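You operate a simulated robot arm through the tools that you are given. There is no shell and no other tool. Be economical: measure what you need, move in short steps, check, and stop when the job is done.

You run a simulated robot arm. Do the job below in one go: nothing can be reset, and whatever is moved stays where it is left.

Task
Scrape both bowls into the compost pail and nest them in the sink.
Fine: the pink bowl goes under, the yellow bowl into it; no scraps beside the pail.

Only the result counts: the job must be done as asked and must still hold three seconds after the hand-in. Knocking over, shifting, dropping, spilling or breaking anything else fails it.

Robot
A 6-joint arm with a two-finger parallel gripper, fixed in place. Base frame: the origin is at the foot of the arm, x ahead of it, y to its left, z up. Lengths are in cm, angles in degrees, forces in N, time in s.
With the tool pointing down near the work surface it reaches from about 10 to 68 cm from the base axis. Its first joint turns from -115.0 to 115.0 degrees. Payload 4.2 kg.
Tool frame: the origin (TCP) lies between the finger pads and is the grasp point; the fingertips stand 2.3 cm ahead of it; z points along the fingers, y is the line along which they close. Largest opening 9.4 cm; finger width 3.8, thickness 1; the body of the gripper, 5.4 by 9.6 cm, starts 3.9 cm behind the TCP.
Orientation is told as [roll, pitch, yaw] about the base's x, y, z axes, in that order, counted from this pose: with the fingers straight down and closing along the base's y, the tool's x points along the base's -x, its y along +y and its z along -z.

Tools
- The arm moves only by the tool nudge_tool. Its argument "targets" is a list of rows, each a list of 7 numbers: the turn, a rotation vector about the base's x, y, z in degrees, then the shift along the base's x, y, z in cm, then the gripper command, from -1 (shut) to 1 (fully open), values between in proportion. In form: [[ax, ay, az, x, y, z, grip], ...]. A call has 1 to 8 rows; each row shifts and turns the commanded pose from where the row before left it. A row lasts 0.2 s, in which the tool goes at most 5 cm and 8.6 degrees; a call with a longer step from one row to the next is refused whole, and so is a gripper value outside its range. Where a pose cannot be reached the arm comes as near as it can. A force on the tool above 40 N (or 10 N above the force at the start of the call, whichever is more), or a blocked arm, ends the call early, and 0.2 s more pass. The fingers move at their own pace (about 10.8 cm/s each) and stop on an object; they squeeze with about 21 N. The grip force told is the motor's: it shows also when the fingers shut on nothing. Time passes only in rows, and 0.2 s behind the last, so rows that do not move let the fingers close. The reply holds the time, the measured pose of the TCP, the force on the tool along the base axes, the opening and the grip force, in the units named above and with some noise, with the torque about the TCP (base axes, N m) and any sound that the robot's microphone picked up.
- Cameras (640 x 400 px; columns grow to the right, rows downward): "scene" is fixed at [4.99, 65.01, 169.89]; the picture's right is [-0.84, -0.54, 0.00], its down [-0.25, 0.40, -0.88] and it looks along [0.47, -0.74, -0.47] (base axes); focal length 333 px, centre (320, 200). "wrist" rides on the gripper at [8.6, 1.6, -7.4] in the tool frame; the picture's right is [-0.18, 0.98, 0.00], its down [-0.58, -0.11, -0.81] and it looks along [-0.79, -0.15, 0.59] (tool axes); focal length 243 px, centre (320, 200). There is no depth. A picture from a camera that has moved, and an enlarged one, comes with that camera's place and axes in the base frame and with its lens.
- get_image(camera): a new picture of that camera. The clock stands still meanwhile.
- lift_body(by): slides the trunk up (or, below 0, down) by that many cm; the arm rides with it, the base frame stays. It gives what a move gives, with no picture.
- zoom(camera, box): a new picture of the part [left, top, right, bottom] of that camera's present view, enlarged. The clock stands still meanwhile.
- job_done(): hands the job in; it is judged then, once.

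Work in short steps. Places have to be worked out from the pictures, the camera data and where the tool is seen: move nearer, look again, correct. Check each grasp and each placing, and mend what went wrong. You have 120 turns and 84 pictures in all, those below and enlarged ones among them. Open the gripper and draw the arm clear of the work before you hand the job in, unless the task says otherwise; then end with one line.

The tools are called after ">>>" as name(argument=value, ...) on one line, values as JSON. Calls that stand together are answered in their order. nudge_tool: Moves the arm, as the interface text tells. Its arguments: {"type":"object","properties":{"targets":{"type":"array"}},"required":["targets"]} The other tools are called the same way: lift_body (by) slides the trunk up or down; get_image (camera) takes a picture; zoom (camera, box) takes an enlarged picture of a part of a camera's view; job_done () hands the job in.

At the start:

```text
clock: 0.0
position: [45.76, -39.44, 138.57]
orientation: [0.0, 0.1, 0.0]
force: [0.1, -0.5, 0.0]
ft_torque: [0.02, -0.01, 0.0]
grip_width: 9.38
grasp_force: 0.1
trunk travel left (down, up): [-77.7, 21.3]
```

scene: 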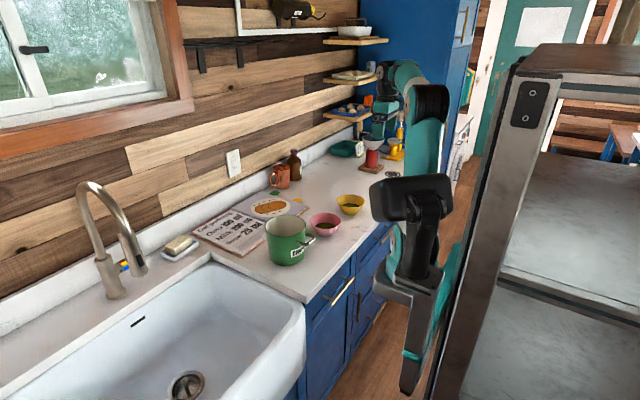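
wrist: 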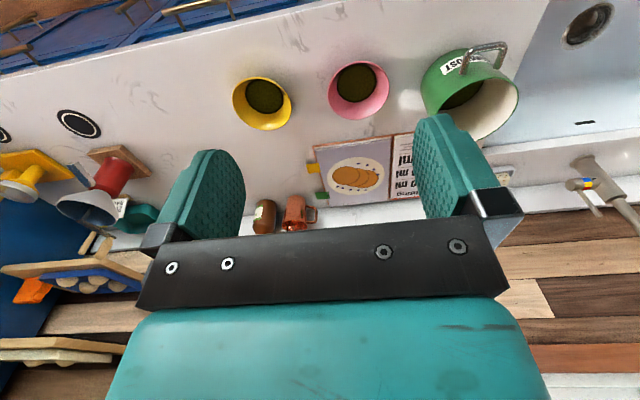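

I start by looking closer at the bowls, pail and sink from both cameras. My first triangulation puts the pink bowl rim near (66,-35,96).

>>> zoom(camera="scene", box=[180, 140, 400, 280])

>>> zoom(camera="wrist", box=[220, 30, 540, 230])

```text
2.86 times, centred on (290, 210) of scene
camera zoom: at [4.99, 65.01, 169.89], right [-0.84, -0.54, 0.0], down [-0.25, 0.4, -0.88], along [0.47, -0.74, -0.47], focal length 952 px, centre (406, 171)
```

zoom: 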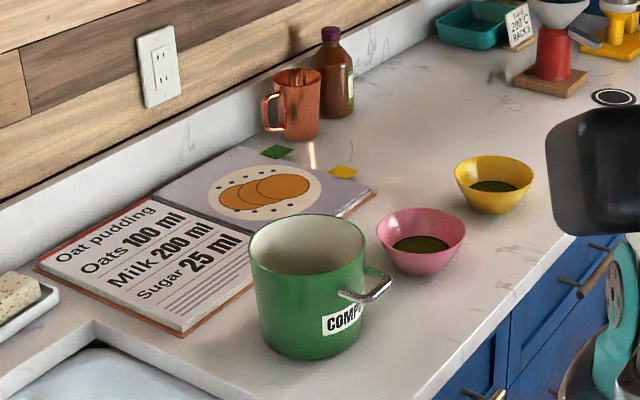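

```text
2.00 times, centred on (380, 130) of wrist
camera zoom: at [37.1, -37.72, 146.05], right [0.18, 0.98, 0.0], down [0.58, -0.11, 0.81], along [0.79, -0.15, -0.59], focal length 485 px, centre (200, 340)
```

zoom: 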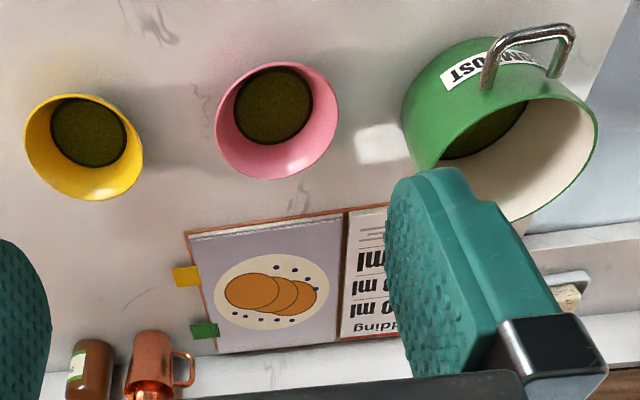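

The pink rim centre is near (65.7,-35,97.3), yellow near (65.2,-56.4,96) and the pail rim near (69,-13.6,105). The bowls are about 13 cm wide. I lower the trunk to bring the arm to counter height, well clear at x≈46.

>>> lift_body(by=-20)

```text
clock: 2.2
position: [45.81, -39.36, 118.75]
orientation: [0.0, 0.1, -0.1]
force: [-0.8, 0.2, 0.3]
ft_torque: [0.01, 0.0, 0.01]
grip_width: 9.4
grasp_force: 0.1
trunk travel left (down, up): [-57.7, 41.3]
```

Tool is at z≈118.7. I pitch it forward by about 43° and narrow the fingers to roughly 5 cm.

>>> nudge_tool(targets=[[0, -8.5, 0, 0, -0.5, 0, 0.1], [0, -8.5, 0, 0, -0.5, 0, 0.1], [0, -8.5, 0, 0, -0.5, 0, 0.1], [0, -8.5, 0, 0, -0.5, 0, 0.1], [0, -8.5, 0, 0, -0.2, 0, 0.1]])

>>> get_image(camera="wrist")

>>> get_image(camera="scene")

```text
clock: 3.4
position: [45.89, -41.75, 118.58]
orientation: [0.0, -42.6, 0.1]
force: [0.9, -0.4, 0.1]
ft_torque: [0.0, 0.02, 0.01]
grip_width: 5.16
grasp_force: 0.1
out of reach, approached as far as the arm can: row 1
trunk travel left (down, up): [-57.7, 41.3]
```

```text
79 pictures are left
camera wrist: at [34.55, -40.08, 118.22], right [0.14, 0.98, 0.12], down [-0.12, -0.11, 0.99], along [0.98, -0.15, 0.1], focal length 243 px, centre (320, 200)
```

wrist: 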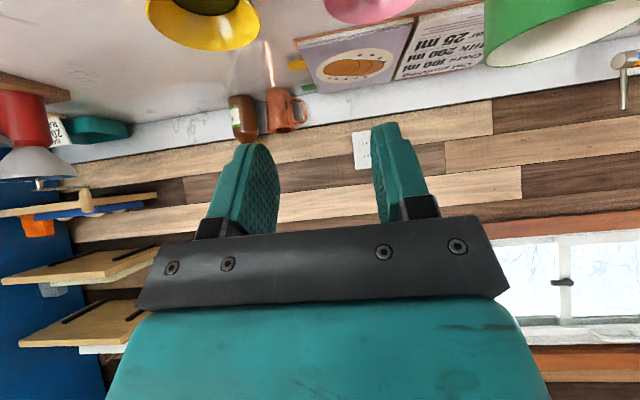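

```text
78 pictures are left
```

scene: 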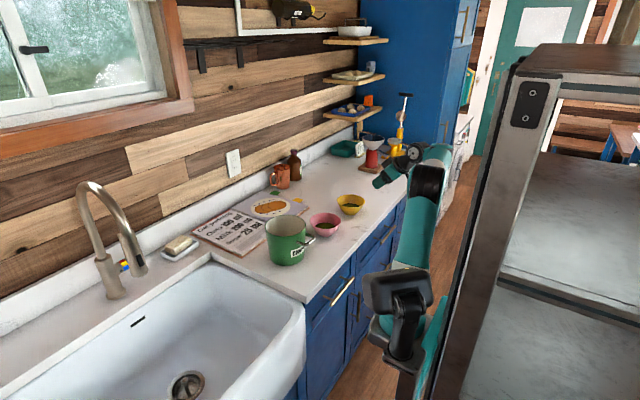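

The tool is now pitched 43°. I move forward and down toward a point short of the pink bowl's right rim to test reach.

>>> nudge_tool(targets=[[0, 0, 0, 2, 0, -3, 0.1], [0, 0, 0, 2, 0, -3, 0.1], [0, 0, 0, 2, 0, -3, 0.1], [0, 0, 0, 2, 0, -3, 0.1]])

>>> get_image(camera="wrist")

```text
clock: 4.4
position: [53.99, -41.81, 106.48]
orientation: [-0.1, -42.5, 0.1]
force: [-1.3, 0.8, 0.7]
ft_torque: [-0.05, 0.01, 0.0]
grip_width: 5.15
grasp_force: 0.0
trunk travel left (down, up): [-57.7, 41.3]
```

```text
77 pictures are left
camera wrist: at [42.53, -40.18, 106.06], right [0.14, 0.98, 0.12], down [-0.12, -0.11, 0.99], along [0.98, -0.15, 0.1], focal length 243 px, centre (320, 200)
```

wrist: 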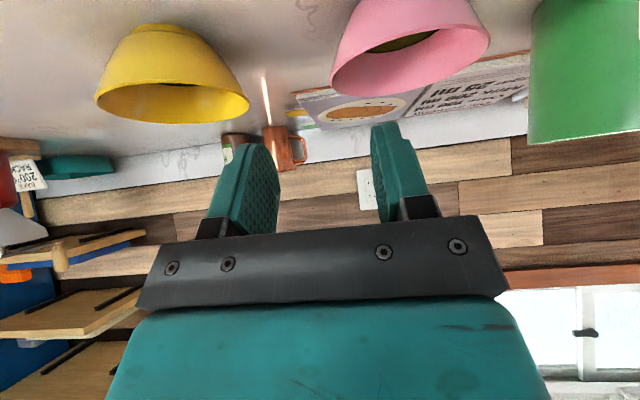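

The pink rim's right edge confirms at about y=-41.6. I roll the tool about x to align with the wall slope and go to a standoff 8 cm behind the grasp.

>>> nudge_tool(targets=[[6.5, 0, 0, 1, -0.6, 0, 0.1], [6.5, 0, 0, 1, -0.6, 0, 0.1], [6.5, 0, 0, 2, -0.5, -2, 0.1], [6.5, 0, 0, 2.3, -0.5, -2.2, 0.1], [0, 0, 0, 0, 0, 0, 0.1]])

>>> get_image(camera="wrist")

>>> zoom(camera="scene", box=[240, 140, 440, 265])

```text
clock: 5.6
position: [60.31, -43.88, 102.15]
orientation: [33.6, -37.3, -21.9]
force: [-0.9, 0.0, 0.4]
ft_torque: [0.05, -0.02, 0.02]
grip_width: 5.18
grasp_force: 0.1
trunk travel left (down, up): [-57.7, 41.3]
```

```text
76 pictures are left
camera wrist: at [48.88, -42.29, 102.49], right [0.14, 0.83, 0.54], down [-0.12, -0.53, 0.84], along [0.98, -0.18, 0.02], focal length 243 px, centre (320, 200)
```

wrist: 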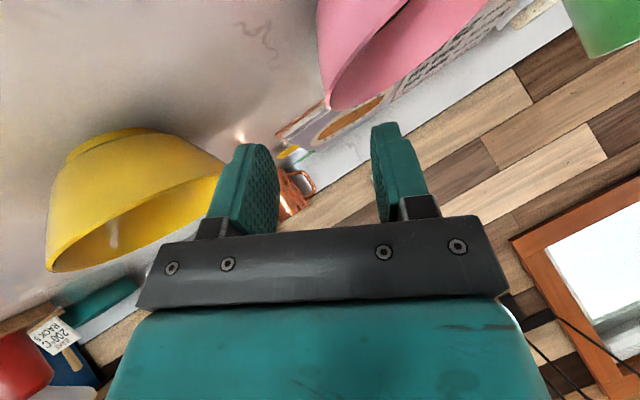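

```text
3.20 times, centred on (340, 202) of scene
camera zoom: at [4.99, 65.01, 169.89], right [-0.84, -0.54, 0.0], down [-0.25, 0.4, -0.88], along [0.47, -0.74, -0.47], focal length 1067 px, centre (256, 192)
```

zoom: 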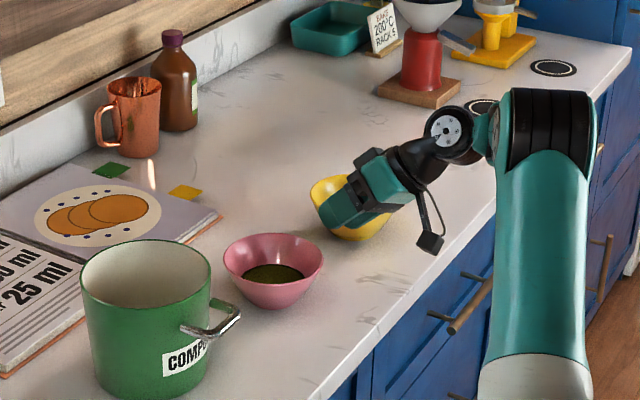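

The rim edge lies between the fingers in line with the approach. I advance along the tool axis 8 cm.

>>> nudge_tool(targets=[[0, 0, 0, 1.36, 0.64, -1.32, 0.1], [0, 0, 0, 1.36, 0.64, -1.32, 0.1], [0, 0, 0, 1.36, 0.64, -1.32, 0.1], [0, 0, 0, 0.9, 0.42, -0.88, 0.1]])

>>> get_image(camera="wrist")

>>> zoom(camera="scene", box=[280, 160, 400, 235])

```text
clock: 6.6
position: [65.27, -41.5, 97.48]
orientation: [33.5, -37.5, -21.9]
force: [0.1, 0.3, 0.1]
ft_torque: [0.03, -0.03, 0.02]
grip_width: 5.16
grasp_force: 0.1
trunk travel left (down, up): [-57.7, 41.3]
```

```text
74 pictures are left
camera wrist: at [53.91, -39.87, 97.86], right [0.14, 0.83, 0.54], down [-0.12, -0.53, 0.84], along [0.98, -0.18, 0.02], focal length 243 px, centre (320, 200)
```

wrist: 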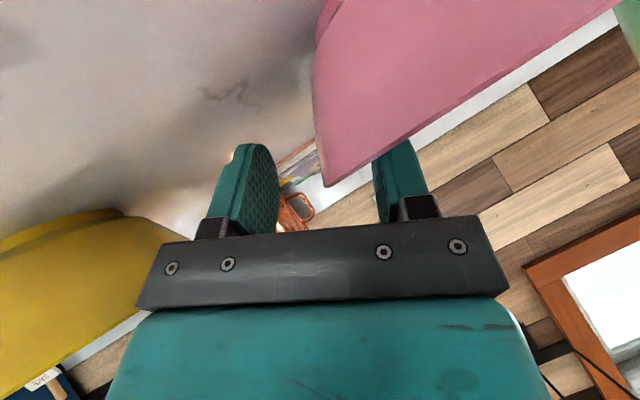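

```text
5.33 times, centred on (340, 198) of scene
camera zoom: at [4.99, 65.01, 169.89], right [-0.84, -0.54, 0.0], down [-0.25, 0.4, -0.88], along [0.47, -0.74, -0.47], focal length 1778 px, centre (213, 213)
```

zoom: 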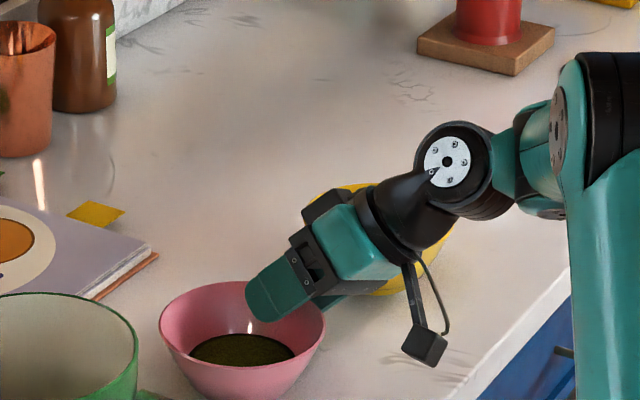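

The inner finger is in the bowl, the outer one outside, with the rim centred. I go 0.6 cm deeper and close.

>>> nudge_tool(targets=[[0, 0, 0, 0.4, 0.2, -0.4, 0.1], [0, 0, 0, 0, 0, 0, -1], [0, 0, 0, 0, 0, 0, -1], [0, 0, 0, 0, 0, 0, -1]])

>>> zoom(camera="scene", box=[280, 160, 400, 235])

```text
clock: 7.6
position: [65.81, -41.23, 97.1]
orientation: [33.5, -37.4, -21.9]
force: [0.2, 1.4, 3.5]
ft_torque: [0.06, -0.04, -0.03]
grip_width: 1.0
grasp_force: 21.3
trunk travel left (down, up): [-57.7, 41.3]
```

```text
5.33 times, centred on (340, 198) of scene
camera zoom: at [4.99, 65.01, 169.89], right [-0.84, -0.54, 0.0], down [-0.25, 0.4, -0.88], along [0.47, -0.74, -0.47], focal length 1778 px, centre (213, 213)
```

zoom: 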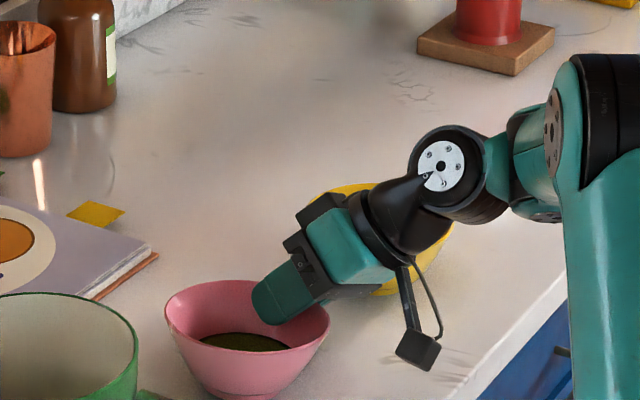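

Gripped (width 1.0, 21 N). I lift gently upward.

>>> nudge_tool(targets=[[0, 0, 0, 0, 0, 1, -1], [0, 0, 0, 0, 0, 2, -1], [0, 0, 0, 0, 0, 3, -1], [0, 0, 0, 0, 0, 3, -1], [0, 0, 0, 0, 0, 3, -1], [0, 0, 0, 0, 0, 3, -1], [0, 0, 0, 0, 0, 3, -1]])

>>> get_image(camera="scene")

```text
clock: 9.2
position: [65.53, -41.48, 114.89]
orientation: [33.6, -37.3, -21.9]
force: [0.2, 0.2, -3.3]
ft_torque: [-0.11, -0.01, -0.02]
grip_width: 0.9
grasp_force: 20.9
trunk travel left (down, up): [-57.7, 41.3]
```

```text
71 pictures are left
```

scene: 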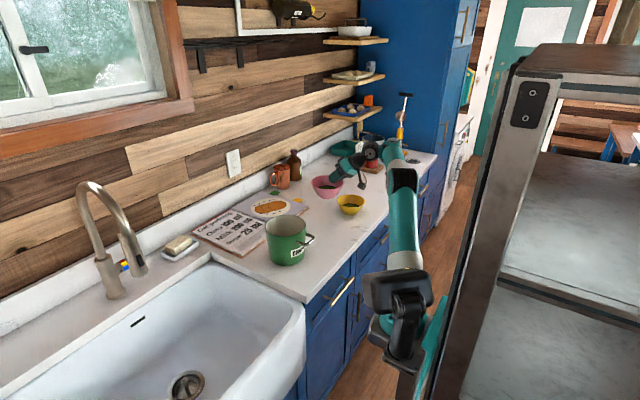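

Bowl held level. I raise to z≈122 and bring it beside the pail, x to 69, grip y to about -26.

>>> nudge_tool(targets=[[0, 0, 0, 0, 0, 3, -1], [0, 0, 0, 0, 1, 4, -1], [0, 0, 0, 0.5, 3, 1, -1], [0, 0, 0, 1, 3, 0, -1], [0, 0, 0, 1, 3, 0, -1], [0, 0, 0, 1, 3, 0, -1], [0, 0, 0, 0, 2, 0, -1]])

>>> get_image(camera="wrist")

>>> zoom(camera="scene", box=[220, 140, 420, 265])

```text
clock: 10.8
position: [69.02, -23.81, 119.97]
orientation: [33.6, -37.3, -21.9]
force: [0.3, -0.1, -2.3]
ft_torque: [-0.14, 0.0, 0.01]
grip_width: 0.87
grasp_force: 21.3
out of reach, approached as far as the arm can: row 1, 2
trunk travel left (down, up): [-57.7, 41.3]
```

```text
70 pictures are left
camera wrist: at [57.6, -22.16, 120.36], right [0.14, 0.83, 0.54], down [-0.12, -0.53, 0.84], along [0.98, -0.18, 0.02], focal length 243 px, centre (320, 200)
```

wrist: 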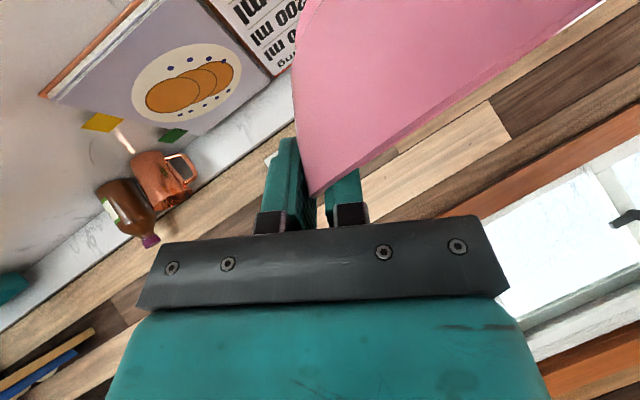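

```text
3.20 times, centred on (320, 202) of scene
camera zoom: at [4.99, 65.01, 169.89], right [-0.84, -0.54, 0.0], down [-0.25, 0.4, -0.88], along [0.47, -0.74, -0.47], focal length 1067 px, centre (320, 192)
```

zoom: 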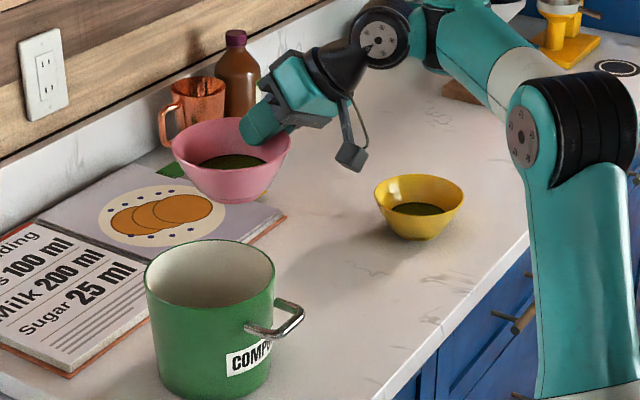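

The bowl sits level beside/over the pail edge. I tilt 40° toward the pail with the lip staying over the pail centre (~y -14).

>>> nudge_tool(targets=[[0, 0, 0, 0, 0, 1, -1], [0, 0, 0, 0, 0, 1, -1], [-8, 0, 0, 0, 0, 0, -1], [-8, 0, 0, 0, 0, 0, -1], [-8, 0, 0, 0, 0, 0, -1], [-8, 0, 0, 0, 0, 0, -1], [-8, 0, 0, 0, 0, 0, -1]])

>>> zoom(camera="scene", box=[220, 140, 420, 265])

```text
clock: 12.4
position: [68.98, -23.9, 122.09]
orientation: [-18.8, -40.9, 12.6]
force: [-0.9, -0.1, -3.0]
ft_torque: [-0.05, -0.04, 0.04]
grip_width: 0.91
grasp_force: 20.9
trunk travel left (down, up): [-57.7, 41.3]
```

```text
3.20 times, centred on (320, 202) of scene
camera zoom: at [4.99, 65.01, 169.89], right [-0.84, -0.54, 0.0], down [-0.25, 0.4, -0.88], along [0.47, -0.74, -0.47], focal length 1067 px, centre (320, 192)
```

zoom: 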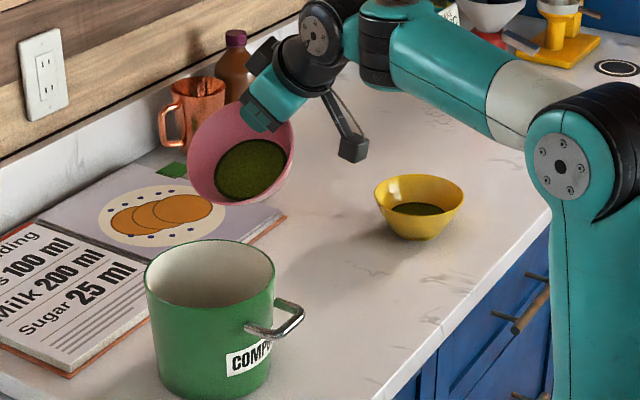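

The lip is lined up over the pail centre. I continue tilting to ~80°, shifting left with it.

>>> nudge_tool(targets=[[-8, 0, 0, 0.2, 1.2, 0, -1], [-8, 0, 0, 0.2, 1.4, 0, -1], [-8, 0, 0, 0.2, 1.5, 0, -1], [-8, 0, 0, 0.2, 1.6, 0, -1], [-8, 0, 0, 0.2, 1.7, 0, -1]])

>>> zoom(camera="scene", box=[220, 140, 420, 265])

```text
clock: 13.6
position: [70.01, -16.57, 122.28]
orientation: [-61.9, -23.3, 36.6]
force: [-0.2, -0.3, -2.6]
ft_torque: [0.08, 0.01, 0.04]
grip_width: 0.88
grasp_force: 20.7
trunk travel left (down, up): [-57.7, 41.3]
```

```text
3.20 times, centred on (320, 202) of scene
camera zoom: at [4.99, 65.01, 169.89], right [-0.84, -0.54, 0.0], down [-0.25, 0.4, -0.88], along [0.47, -0.74, -0.47], focal length 1067 px, centre (320, 192)
```

zoom: 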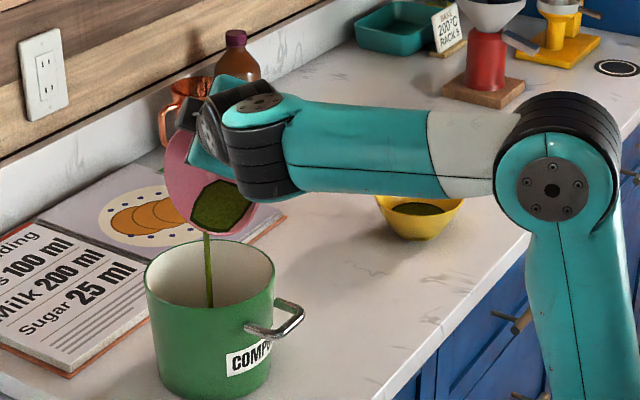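

A stream is falling into the pail. I tilt a bit more and let it run out.

>>> nudge_tool(targets=[[-8, 0, 0, 0, 1.5, 0, -1], [0, 0, 0, 0, 0, 0, -1], [-8, 0, 0, 0, 1.5, 0, -1], [0, 0, 0, 0, 0, 0, -1], [0, 0, 0, 0, 0, 0, -1], [0, 0, 0, 0, 0, 0, -1], [0, 0, 0, 0, 0, 0, -1], [0, 0, 0, 0, 0, 0, -1]])

>>> zoom(camera="scene", box=[220, 140, 420, 265])

```text
clock: 15.4
position: [70.0, -13.6, 122.18]
orientation: [-75.0, -13.4, 40.6]
force: [-0.2, 0.2, -2.3]
ft_torque: [0.1, 0.01, -0.02]
grip_width: 0.89
grasp_force: 20.9
trunk travel left (down, up): [-57.7, 41.3]
```

```text
3.20 times, centred on (320, 202) of scene
camera zoom: at [4.99, 65.01, 169.89], right [-0.84, -0.54, 0.0], down [-0.25, 0.4, -0.88], along [0.47, -0.74, -0.47], focal length 1067 px, centre (320, 192)
```

zoom: 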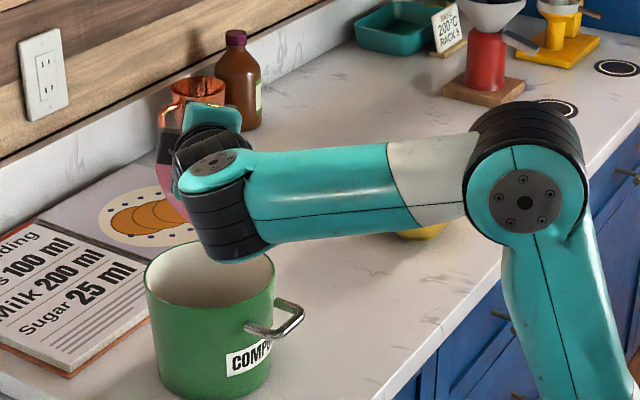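

The arm occludes the bowl; I check with the wrist camera.

>>> get_image(camera="wrist")

```text
65 pictures are left
camera wrist: at [58.54, -13.41, 120.44], right [0.14, 0.45, -0.88], down [-0.12, 0.89, 0.44], along [0.98, 0.04, 0.17], focal length 243 px, centre (320, 200)
```

wrist: 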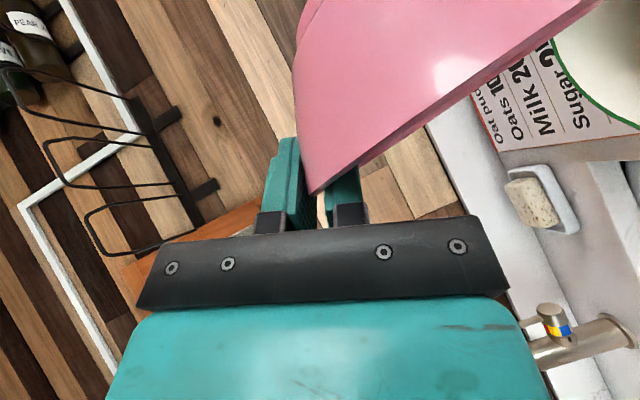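

I tilt further to ~128° with the lip kept over the pail, and wait for the rest to fall.

>>> nudge_tool(targets=[[-8, 0, 0, 0, 1.5, 0, -1], [-8, 0, 0, 0, 1.5, 0, -1], [-8, 0, 0, 0, 1.3, 0, -1], [-8, 0, 0, 0, 1.2, 0, -1], [0, 0, 0, 0, 0, 0, -1], [0, 0, 0, 0, 0, 0, -1], [0, 0, 0, 0, 0, 0, -1], [0, 0, 0, 0, 0, 0, -1]])

>>> zoom(camera="scene", box=[220, 140, 420, 265])

```text
clock: 17.2
position: [71.55, -9.65, 123.14]
orientation: [-98.6, 8.1, 42.3]
force: [-0.5, 0.3, -2.1]
ft_torque: [0.12, 0.02, -0.02]
grip_width: 0.86
grasp_force: 20.3
out of reach, approached as far as the arm can: row 4
trunk travel left (down, up): [-57.7, 41.3]
```

```text
3.20 times, centred on (320, 202) of scene
camera zoom: at [4.99, 65.01, 169.89], right [-0.84, -0.54, 0.0], down [-0.25, 0.4, -0.88], along [0.47, -0.74, -0.47], focal length 1067 px, centre (320, 192)
```

zoom: 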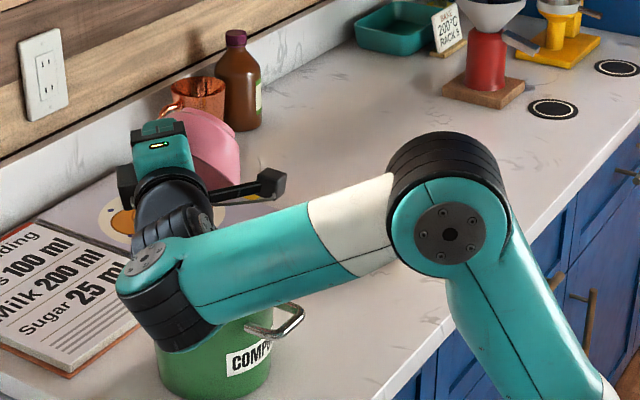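

Force is down to ~2.1 N, so it's likely empty. I tilt back by the reverse path to look in.

>>> nudge_tool(targets=[[8, 0, 0, 0, -1.0, 0, -1], [8, 0, 0, 0, -1.2, 0, -1], [8, 0, 0, 0, -1.5, 0, -1], [8, 0, 0, -0.3, -1.5, 0, -1], [8, 0, 0, -0.3, -1.6, 0, -1], [8, 0, 0, -0.3, -1.7, 0, -1], [8, 0, 0, 0, -1.6, 0, -1], [8, 0, 0, 0, -1.6, 0, -1]])

>>> nudge_tool(targets=[[8, 0, 0, 0, -1.6, 0, -1], [8, 0, 0, 0, -1.6, 0, -1], [8, 0, 0, 0, -1.5, 0, -1]])

>>> zoom(camera="scene", box=[220, 140, 420, 265])

```text
clock: 19.0
position: [70.65, -21.31, 123.04]
orientation: [-46.6, -32.2, 29.5]
force: [-0.3, 0.3, -2.6]
ft_torque: [0.0, 0.02, -0.04]
grip_width: 0.84
grasp_force: 20.7
trunk travel left (down, up): [-57.7, 41.3]
```

```text
clock: 19.8
position: [70.68, -26.1, 122.96]
orientation: [-18.6, -40.8, 12.4]
force: [-0.6, 0.7, -1.9]
ft_torque: [-0.08, 0.01, -0.02]
grip_width: 0.86
grasp_force: 20.7
trunk travel left (down, up): [-57.7, 41.3]
```

```text
3.20 times, centred on (320, 202) of scene
camera zoom: at [4.99, 65.01, 169.89], right [-0.84, -0.54, 0.0], down [-0.25, 0.4, -0.88], along [0.47, -0.74, -0.47], focal length 1067 px, centre (320, 192)
```

zoom: 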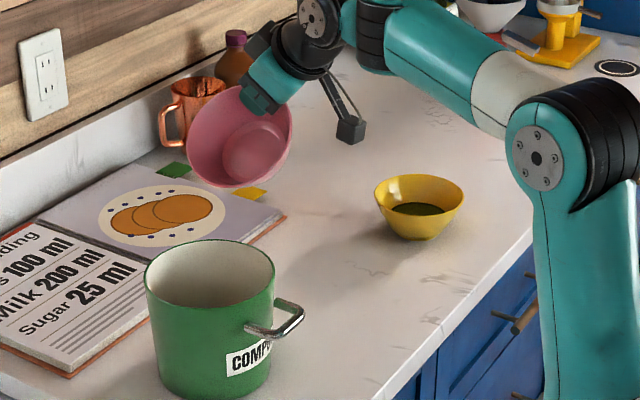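

The pink bowl is clean and the counter is clear. I level it and carry it left above the pail toward the sink at z≈123.

>>> nudge_tool(targets=[[8, 0, 0, 0, 0, 0, -1], [8, 0, 0, 0, 0, 0, -1], [8, 0, 0, 0, 0, 0.5, -1], [8, 0, 0, 0, 0, 0.5, -1], [8, 0, 0, 0, 2, 0, -1], [0, 0, 0, 0, 4, 0, -1], [0, 0, 0, 0, 4.5, 0, -1], [0, 0, 0, 0, 4.5, 0, -1]])

>>> nudge_tool(targets=[[0, 0, -6, 0, 4.5, 0, -1], [0, 0, -6, 0, 4.5, 0, -1], [0, 0, -6, 0, 4.5, 0, -1], [0, 0, -6, 0, 4.5, 0, -1], [0, 0, 0, 0, 4.5, 0, -1], [0, 0, 0, 0, 4, 0, -1]])

>>> get_image(camera="scene")

>>> get_image(camera="wrist")

```text
clock: 21.6
position: [70.72, -10.66, 123.87]
orientation: [33.5, -37.4, -22.0]
force: [-0.3, -1.4, -2.5]
ft_torque: [-0.12, 0.02, -0.01]
grip_width: 0.88
grasp_force: 21.1
trunk travel left (down, up): [-57.7, 41.3]
```

```text
clock: 23.0
position: [70.87, 15.34, 124.04]
orientation: [33.5, -37.3, -46.0]
force: [-0.4, -0.6, -2.7]
ft_torque: [-0.06, 0.06, 0.02]
grip_width: 0.87
grasp_force: 21.3
trunk travel left (down, up): [-57.7, 41.3]
```

```text
62 pictures are left
```

scene: 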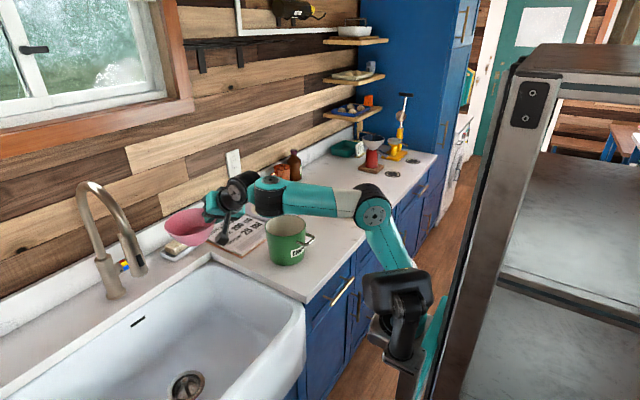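

```text
61 pictures are left
camera wrist: at [61.0, 21.41, 124.42], right [0.46, 0.7, 0.54], down [-0.32, -0.44, 0.84], along [0.83, -0.56, 0.02], focal length 243 px, centre (320, 200)
```

wrist: 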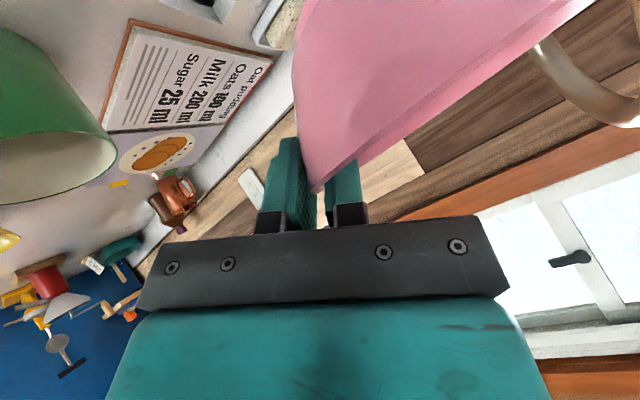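

The bowl is where expected, centre ≈(73.5,21). I zoom in on the sink to judge its depth and walls.

>>> zoom(camera="scene", box=[20, 225, 320, 400])

```text
2.13 times, centred on (170, 312) of scene
camera zoom: at [4.99, 65.01, 169.89], right [-0.84, -0.54, 0.0], down [-0.25, 0.4, -0.88], along [0.47, -0.74, -0.47], focal length 711 px, centre (640, -40)
```

zoom: 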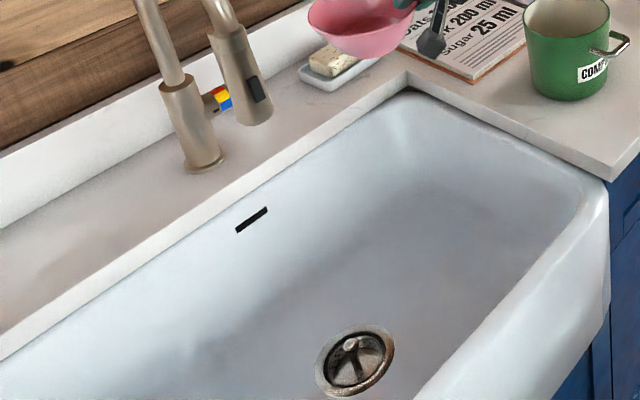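

Sink floor ≈72, drain near (72,34), inner walls x≈53–92 and y≈6 up, spout tip near (81,34,113). I'll set the bowl at centre (76,22). I raise the trunk so the forearm comes down more steeply over the sink front.

>>> lift_body(by=14)

>>> nudge_tool(targets=[[0, 0, 0, 0.7, 0.3, -3, -1], [0, 0, 0, 0.7, 0.3, -4.5, -1], [0, 0, 0, 0.7, 0.3, -4.5, -1], [0, 0, 0, 0.4, 0.3, -4.5, -1], [0, 0, 0, 0, 0, -4.5, -1], [0, 0, 0, 0, 0, -4.5, -1]])

>>> get_image(camera="scene")

```text
clock: 24.6
position: [70.8, 15.31, 138.01]
orientation: [33.5, -37.4, -45.9]
force: [-1.1, -0.4, -3.5]
ft_torque: [-0.17, 0.07, 0.03]
grip_width: 0.87
grasp_force: 21.3
trunk travel left (down, up): [-71.7, 27.3]
```

```text
clock: 26.0
position: [73.48, 16.78, 112.51]
orientation: [33.6, -37.4, -46.1]
force: [-1.2, 1.5, -1.3]
ft_torque: [-0.13, 0.06, 0.0]
grip_width: 0.87
grasp_force: 21.3
trunk travel left (down, up): [-71.7, 27.3]
```

```text
59 pictures are left
```

scene: 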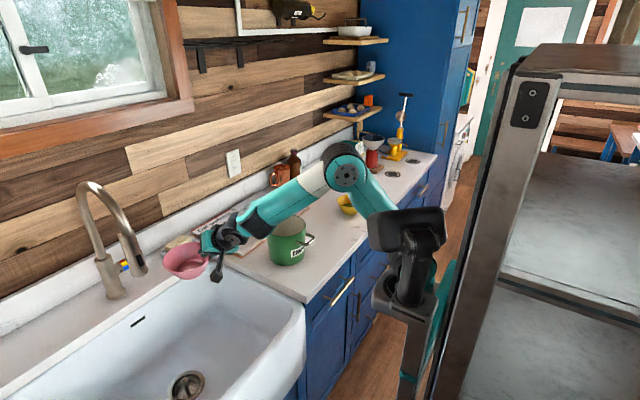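

The forearm slopes down nicely. I continue down into the sink to z≈92.

>>> nudge_tool(targets=[[0, 0, 0, 0, 0, -4, -1], [0, 0, 0, 0, 0, -4, -1], [0, 0, 0, 0, 0, -4, -1], [0, 0, 0, 0, 0, -4, -1], [0, 0, 0, 0, 0, -4, -1]])

>>> zoom(camera="scene", box=[80, 200, 360, 375])

>>> get_image(camera="wrist")

```text
clock: 27.2
position: [73.42, 16.49, 92.69]
orientation: [33.7, -37.4, -46.0]
force: [0.0, -0.2, -1.8]
ft_torque: [-0.11, 0.05, 0.02]
grip_width: 0.88
grasp_force: 21.3
trunk travel left (down, up): [-71.7, 27.3]
```

```text
2.29 times, centred on (220, 288) of scene
camera zoom: at [4.99, 65.01, 169.89], right [-0.84, -0.54, 0.0], down [-0.25, 0.4, -0.88], along [0.47, -0.74, -0.47], focal length 762 px, centre (549, 0)
```

zoom: 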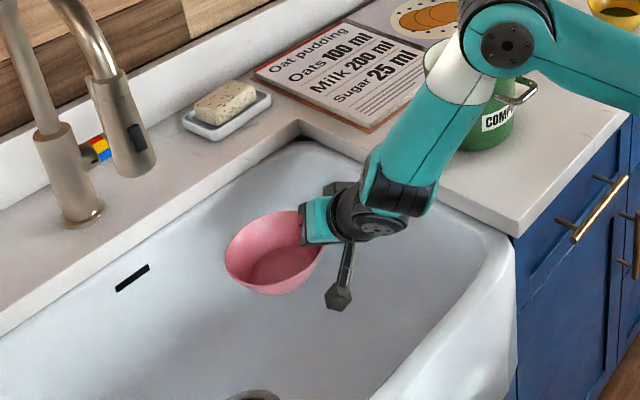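

```text
57 pictures are left
camera wrist: at [63.57, 22.6, 92.94], right [0.46, 0.7, 0.54], down [-0.32, -0.44, 0.84], along [0.83, -0.56, 0.02], focal length 243 px, centre (320, 200)
```

wrist: 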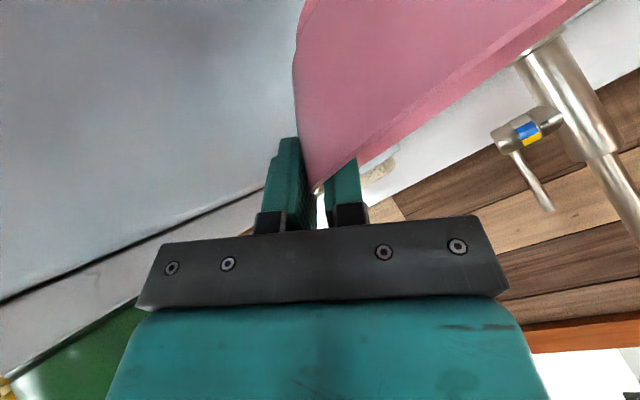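

Clear of the walls. I descend further toward the floor (contact expected about z≈77.5), slower at the end.

>>> nudge_tool(targets=[[0, 0, 0, 0, 0, -3, -1], [0, 0, 0, 0, 0, -3, -1], [0, 0, 0, 0, 0, -3, -1], [0, 0, 0, 0, 0, -2, -1]])

>>> zoom(camera="scene", box=[80, 200, 360, 375])

```text
clock: 28.2
position: [73.58, 16.46, 81.69]
orientation: [33.7, -37.4, -45.9]
force: [-0.8, 0.2, -2.2]
ft_torque: [-0.12, 0.07, -0.01]
grip_width: 0.89
grasp_force: 21.5
trunk travel left (down, up): [-71.7, 27.3]
```

```text
2.29 times, centred on (220, 288) of scene
camera zoom: at [4.99, 65.01, 169.89], right [-0.84, -0.54, 0.0], down [-0.25, 0.4, -0.88], along [0.47, -0.74, -0.47], focal length 762 px, centre (549, 0)
```

zoom: 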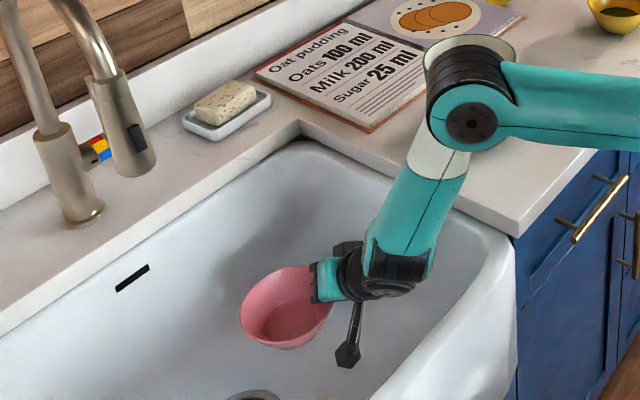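

Still clear. I lower in 0.6 cm steps until the floor takes the bowl's weight.

>>> nudge_tool(targets=[[0, 0, 0, 0, 0, -0.8, -1], [0, 0, 0, 0, 0, -0.8, -1], [0, 0, 0, 0, 0, -0.6, -1], [0, 0, 0, 0, 0, -0.6, -1]])

```text
clock: 29.2
position: [73.21, 16.59, 78.76]
orientation: [33.5, -37.5, -45.9]
force: [-0.6, 0.3, -3.0]
ft_torque: [-0.1, 0.09, 0.02]
grip_width: 0.84
grasp_force: 20.6
trunk travel left (down, up): [-71.7, 27.3]
```

No contact yet; I continue.

>>> nudge_tool(targets=[[0, 0, 0, 0, 0, -0.5, -1], [0, 0, 0, 0, 0, -0.5, -1]])

>>> zoom(camera="scene", box=[120, 260, 280, 360])

```text
clock: 29.8
position: [73.14, 16.56, 77.84]
orientation: [33.5, -37.4, -45.9]
force: [-0.3, 0.4, -2.0]
ft_torque: [-0.1, 0.07, -0.02]
grip_width: 0.87
grasp_force: 21.2
trunk travel left (down, up): [-71.7, 27.3]
```

```text
4.00 times, centred on (200, 310) of scene
camera zoom: at [4.99, 65.01, 169.89], right [-0.84, -0.54, 0.0], down [-0.25, 0.4, -0.88], along [0.47, -0.74, -0.47], focal length 1333 px, centre (800, -240)
```

zoom: 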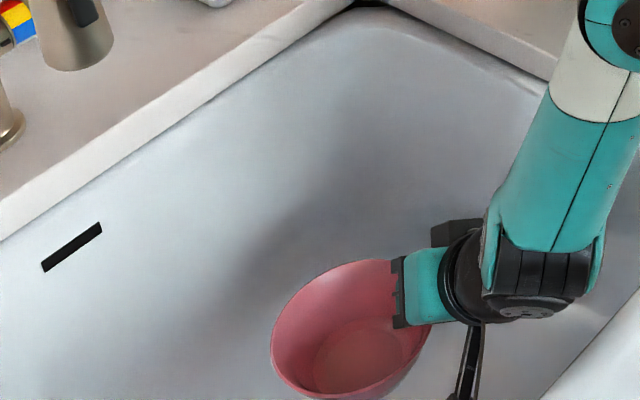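

Still hanging; I keep lowering slowly.

>>> nudge_tool(targets=[[0, 0, 0, 0, 0, -0.4, -1], [0, 0, 0, 0, 0, -0.4, -1], [0, 0, 0, 0, 0, -0.4, -1]])

```text
clock: 30.6
position: [73.25, 16.59, 76.48]
orientation: [33.4, -37.4, -46.0]
force: [-0.1, -0.6, -3.6]
ft_torque: [-0.12, 0.09, 0.01]
grip_width: 0.87
grasp_force: 21.4
trunk travel left (down, up): [-71.7, 27.3]
```

>>> nudge_tool(targets=[[0, 0, 0, 0, 0, -0.4, -1], [0, 0, 0, 0, 0, -0.4, -1], [0, 0, 0, 0, 0, -0.4, -1]])

>>> get_image(camera="scene")

>>> get_image(camera="wrist")

```text
clock: 31.4
position: [73.49, 16.48, 75.33]
orientation: [33.6, -37.4, -46.0]
force: [1.0, -0.8, -2.0]
ft_torque: [-0.16, 0.08, 0.02]
grip_width: 0.86
grasp_force: 20.8
trunk travel left (down, up): [-71.7, 27.3]
```

```text
54 pictures are left
```

scene: 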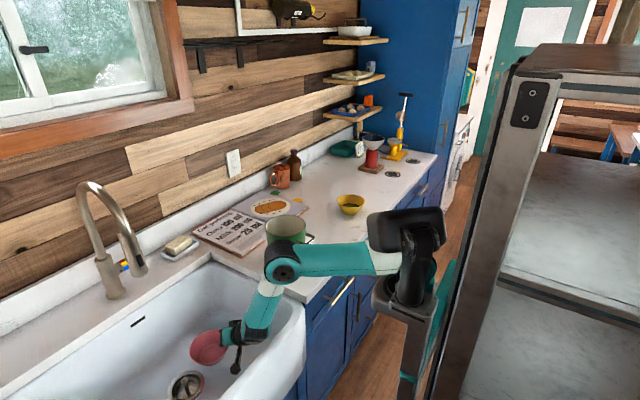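

```text
53 pictures are left
camera wrist: at [63.55, 22.57, 75.68], right [0.46, 0.7, 0.54], down [-0.32, -0.44, 0.84], along [0.83, -0.56, 0.02], focal length 243 px, centre (320, 200)
```

wrist: 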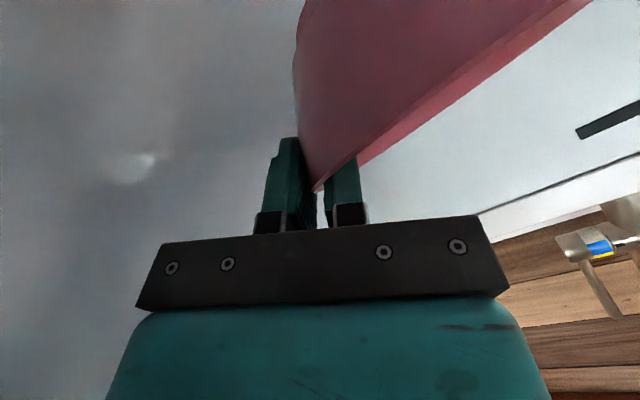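

The floor is lower than I guessed; the arm still has clearance. Continuing down.

>>> nudge_tool(targets=[[0, 0, 0, 0, 0, -0.4, -1], [0, 0, 0, 0, 0, -0.4, -1], [0, 0, 0, 0, 0, -0.4, -1], [0, 0, 0, 0, 0, -0.4, -1]])

```text
clock: 32.4
position: [73.64, 16.53, 74.08]
orientation: [33.9, -37.4, -46.2]
force: [-0.4, 0.0, -1.9]
ft_torque: [-0.12, 0.07, -0.03]
grip_width: 0.83
grasp_force: 21.0
trunk travel left (down, up): [-71.7, 27.3]
```

>>> nudge_tool(targets=[[0, 0, 0, 0, 0, -0.3, -1], [0, 0, 0, 0, 0, -0.3, -1], [0, 0, 0, 0, 0, 0, -1]])

>>> zoom(camera="scene", box=[150, 280, 310, 380])

```text
clock: 33.2
position: [73.72, 16.67, 74.14]
orientation: [34.7, -37.5, -46.7]
force: [0.0, -0.3, -2.3]
ft_torque: [-0.11, 0.09, -0.01]
grip_width: 0.85
grasp_force: 20.9
trunk travel left (down, up): [-71.7, 27.3]
```

```text
4.00 times, centred on (230, 330) of scene
camera zoom: at [4.99, 65.01, 169.89], right [-0.84, -0.54, 0.0], down [-0.25, 0.4, -0.88], along [0.47, -0.74, -0.47], focal length 1333 px, centre (680, -320)
```

zoom: 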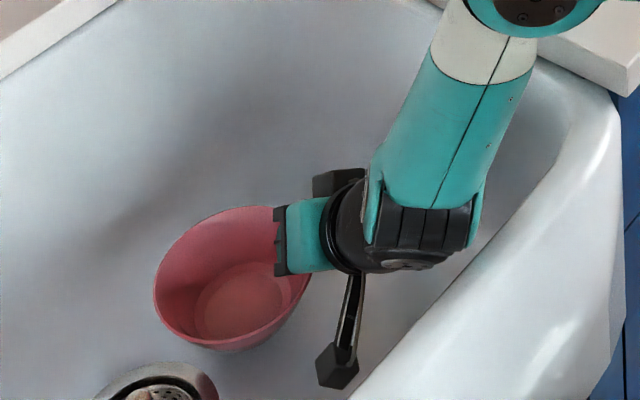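

TCP stopped descending with no tool force and a slight twist, so an arm link is probably touching the sink front. I back up and shift 4.5 cm deeper (+x).

>>> nudge_tool(targets=[[0, 0, 0, 0, 0, 1.5, -1], [0, 0, 0, 0, 0, 1, -1], [0, 0, 0, 1.5, 0, 0, -1], [0, 0, 0, 1.5, 0, 0, -1], [0, 0, 0, 1.5, 0, 0, -1], [0, 0, 0, 0, 0, 0, -1]])

>>> zoom(camera="scene", box=[150, 260, 310, 360])

```text
clock: 34.6
position: [77.66, 16.41, 75.59]
orientation: [33.5, -37.3, -45.8]
force: [-0.3, -1.5, -1.7]
ft_torque: [-0.1, 0.03, 0.01]
grip_width: 0.86
grasp_force: 20.7
trunk travel left (down, up): [-71.7, 27.3]
```

```text
4.00 times, centred on (230, 310) of scene
camera zoom: at [4.99, 65.01, 169.89], right [-0.84, -0.54, 0.0], down [-0.25, 0.4, -0.88], along [0.47, -0.74, -0.47], focal length 1333 px, centre (680, -240)
```

zoom: 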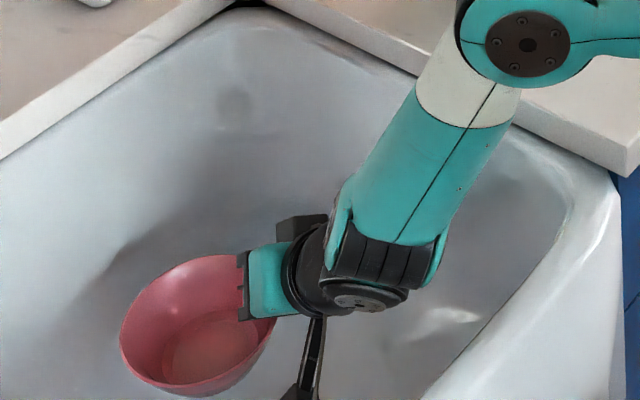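

Now well inside the front wall. I lower again.

>>> nudge_tool(targets=[[0, 0, 0, 0, 0, -0.5, -1], [0, 0, 0, 0, 0, -0.5, -1], [0, 0, 0, 0, 0, -0.5, -1], [0, 0, 0, 0, 0, -0.4, -1], [0, 0, 0, 0, 0, -0.4, -1]])

```text
clock: 35.8
position: [77.82, 16.59, 73.35]
orientation: [33.4, -37.4, -45.9]
force: [0.7, -0.1, -2.8]
ft_torque: [-0.09, 0.06, 0.03]
grip_width: 0.85
grasp_force: 21.2
trunk travel left (down, up): [-71.7, 27.3]
```

Tracking properly now. Continuing in small steps.

>>> nudge_tool(targets=[[0, 0, 0, 0, 0, -0.4, -1], [0, 0, 0, 0, 0, -0.4, -1], [0, 0, 0, 0, 0, -0.4, -1]])

>>> get_image(camera="scene")

```text
clock: 36.6
position: [77.83, 16.54, 72.11]
orientation: [33.5, -37.4, -45.9]
force: [0.2, -0.7, -3.4]
ft_torque: [-0.16, 0.08, -0.03]
grip_width: 0.85
grasp_force: 21.3
trunk travel left (down, up): [-71.7, 27.3]
```

```text
50 pictures are left
```

scene: 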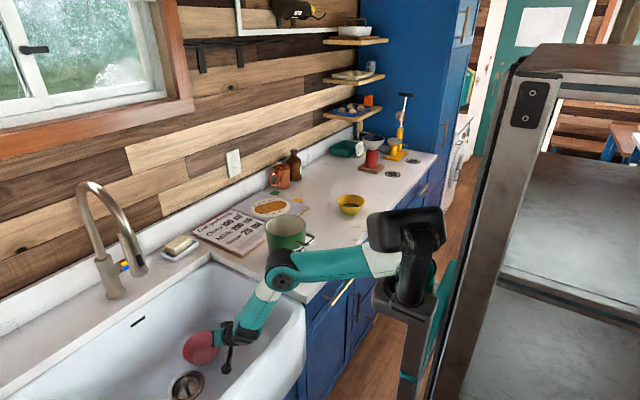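

>>> nudge_tool(targets=[[0, 0, 0, 0, 0, -0.4, -1], [0, 0, 0, 0, 0, -0.4, -1], [0, 0, 0, 0, 0, -0.4, -1]])

>>> zoom(camera="scene", box=[150, 220, 350, 400])

>>> get_image(camera="wrist")

```text
clock: 37.4
position: [77.78, 16.44, 71.23]
orientation: [33.8, -37.6, -46.3]
force: [-2.2, -8.0, 21.2]
ft_torque: [0.27, 0.05, 0.11]
grip_width: 0.91
grasp_force: 20.7
trunk travel left (down, up): [-71.7, 27.3]
```

```text
2.22 times, centred on (250, 310) of scene
camera zoom: at [4.99, 65.01, 169.89], right [-0.84, -0.54, 0.0], down [-0.25, 0.4, -0.88], along [0.47, -0.74, -0.47], focal length 741 px, centre (476, -44)
```

zoom: 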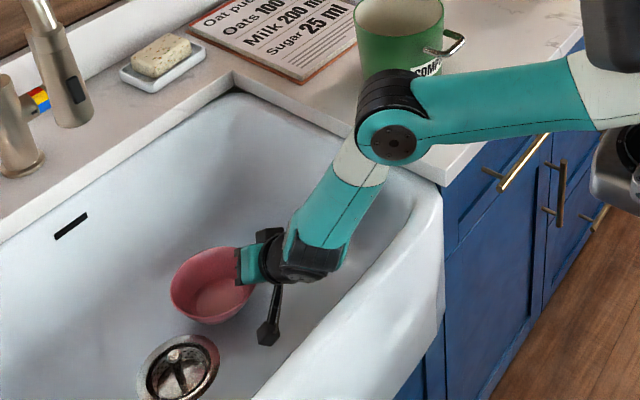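

```text
48 pictures are left
camera wrist: at [68.13, 22.5, 71.53], right [0.46, 0.7, 0.55], down [-0.33, -0.44, 0.84], along [0.83, -0.56, 0.03], focal length 243 px, centre (320, 200)
```

wrist: 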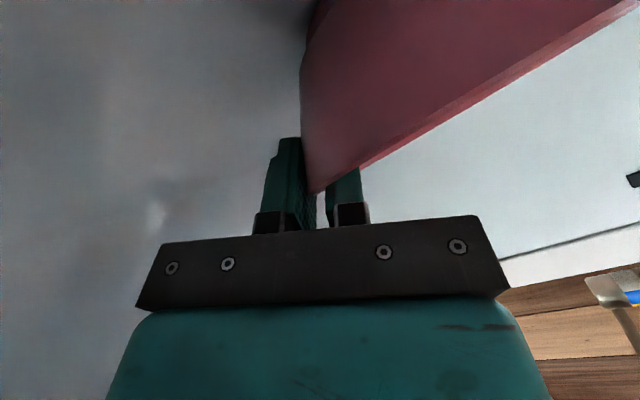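

Contact: +21 N at z≈71.3, so the bowl is on the floor. I relieve 0.3 cm and open.

>>> nudge_tool(targets=[[0, 0, 0, 0, 0, 0.4, -1], [0, 0, 0, 0, 0, 0, -0.5], [0, 0, 0, 0, 0, 0, 0.1], [0, 0, 0, 0, 0, 0, 0.1], [0, 0, 0, 0, 0, 0, 0.1]])

>>> zoom(camera="scene", box=[150, 280, 310, 380])

```text
clock: 38.6
position: [77.87, 16.57, 71.38]
orientation: [33.6, -37.3, -45.9]
force: [0.2, 0.2, 0.9]
ft_torque: [0.02, 0.02, 0.01]
grip_width: 5.16
grasp_force: 0.0
trunk travel left (down, up): [-71.7, 27.3]
```

```text
4.00 times, centred on (230, 330) of scene
camera zoom: at [4.99, 65.01, 169.89], right [-0.84, -0.54, 0.0], down [-0.25, 0.4, -0.88], along [0.47, -0.74, -0.47], focal length 1333 px, centre (680, -320)
```

zoom: 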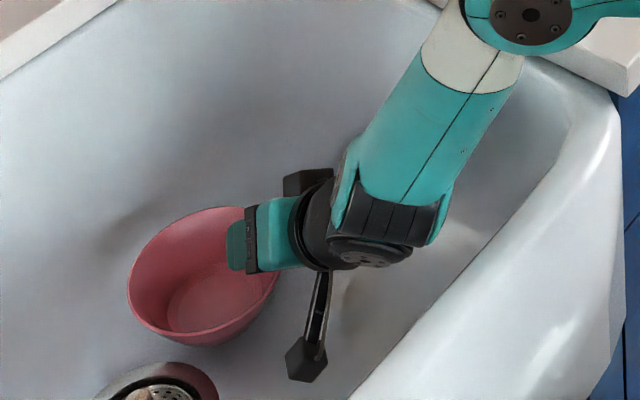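

Released; the bowl stands upright. I withdraw up and slightly back.

>>> nudge_tool(targets=[[0, 0, 0, -0.5, 0, 0.7, 0.1], [0, 0, 0, -0.8, 0, 1, 0.1], [0, 0, 0, -0.8, 0, 1.2, 0.1], [0, 0, 0, -0.8, 0, 2, 0.1], [0, 0, 0, -0.2, 0, 3.5, 0.1], [0, 0, 0, 0, 0, 4.5, 0.1], [0, 0, 0, 0, 0, 4.8, 0.1], [0, 0, 0, 0, 0, 4.8, 0.1]])

>>> zoom(camera="scene", box=[100, 200, 340, 400])

```text
clock: 40.4
position: [74.36, 16.57, 93.31]
orientation: [33.4, -37.4, -45.8]
force: [0.5, -0.2, -0.8]
ft_torque: [0.0, -0.02, 0.0]
grip_width: 5.16
grasp_force: 0.0
trunk travel left (down, up): [-71.7, 27.3]
```

```text
2.00 times, centred on (220, 300) of scene
camera zoom: at [4.99, 65.01, 169.89], right [-0.84, -0.54, 0.0], down [-0.25, 0.4, -0.88], along [0.47, -0.74, -0.47], focal length 667 px, centre (520, 0)
```

zoom: 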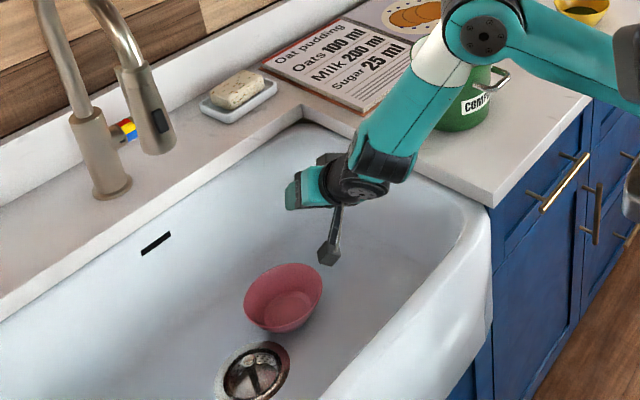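

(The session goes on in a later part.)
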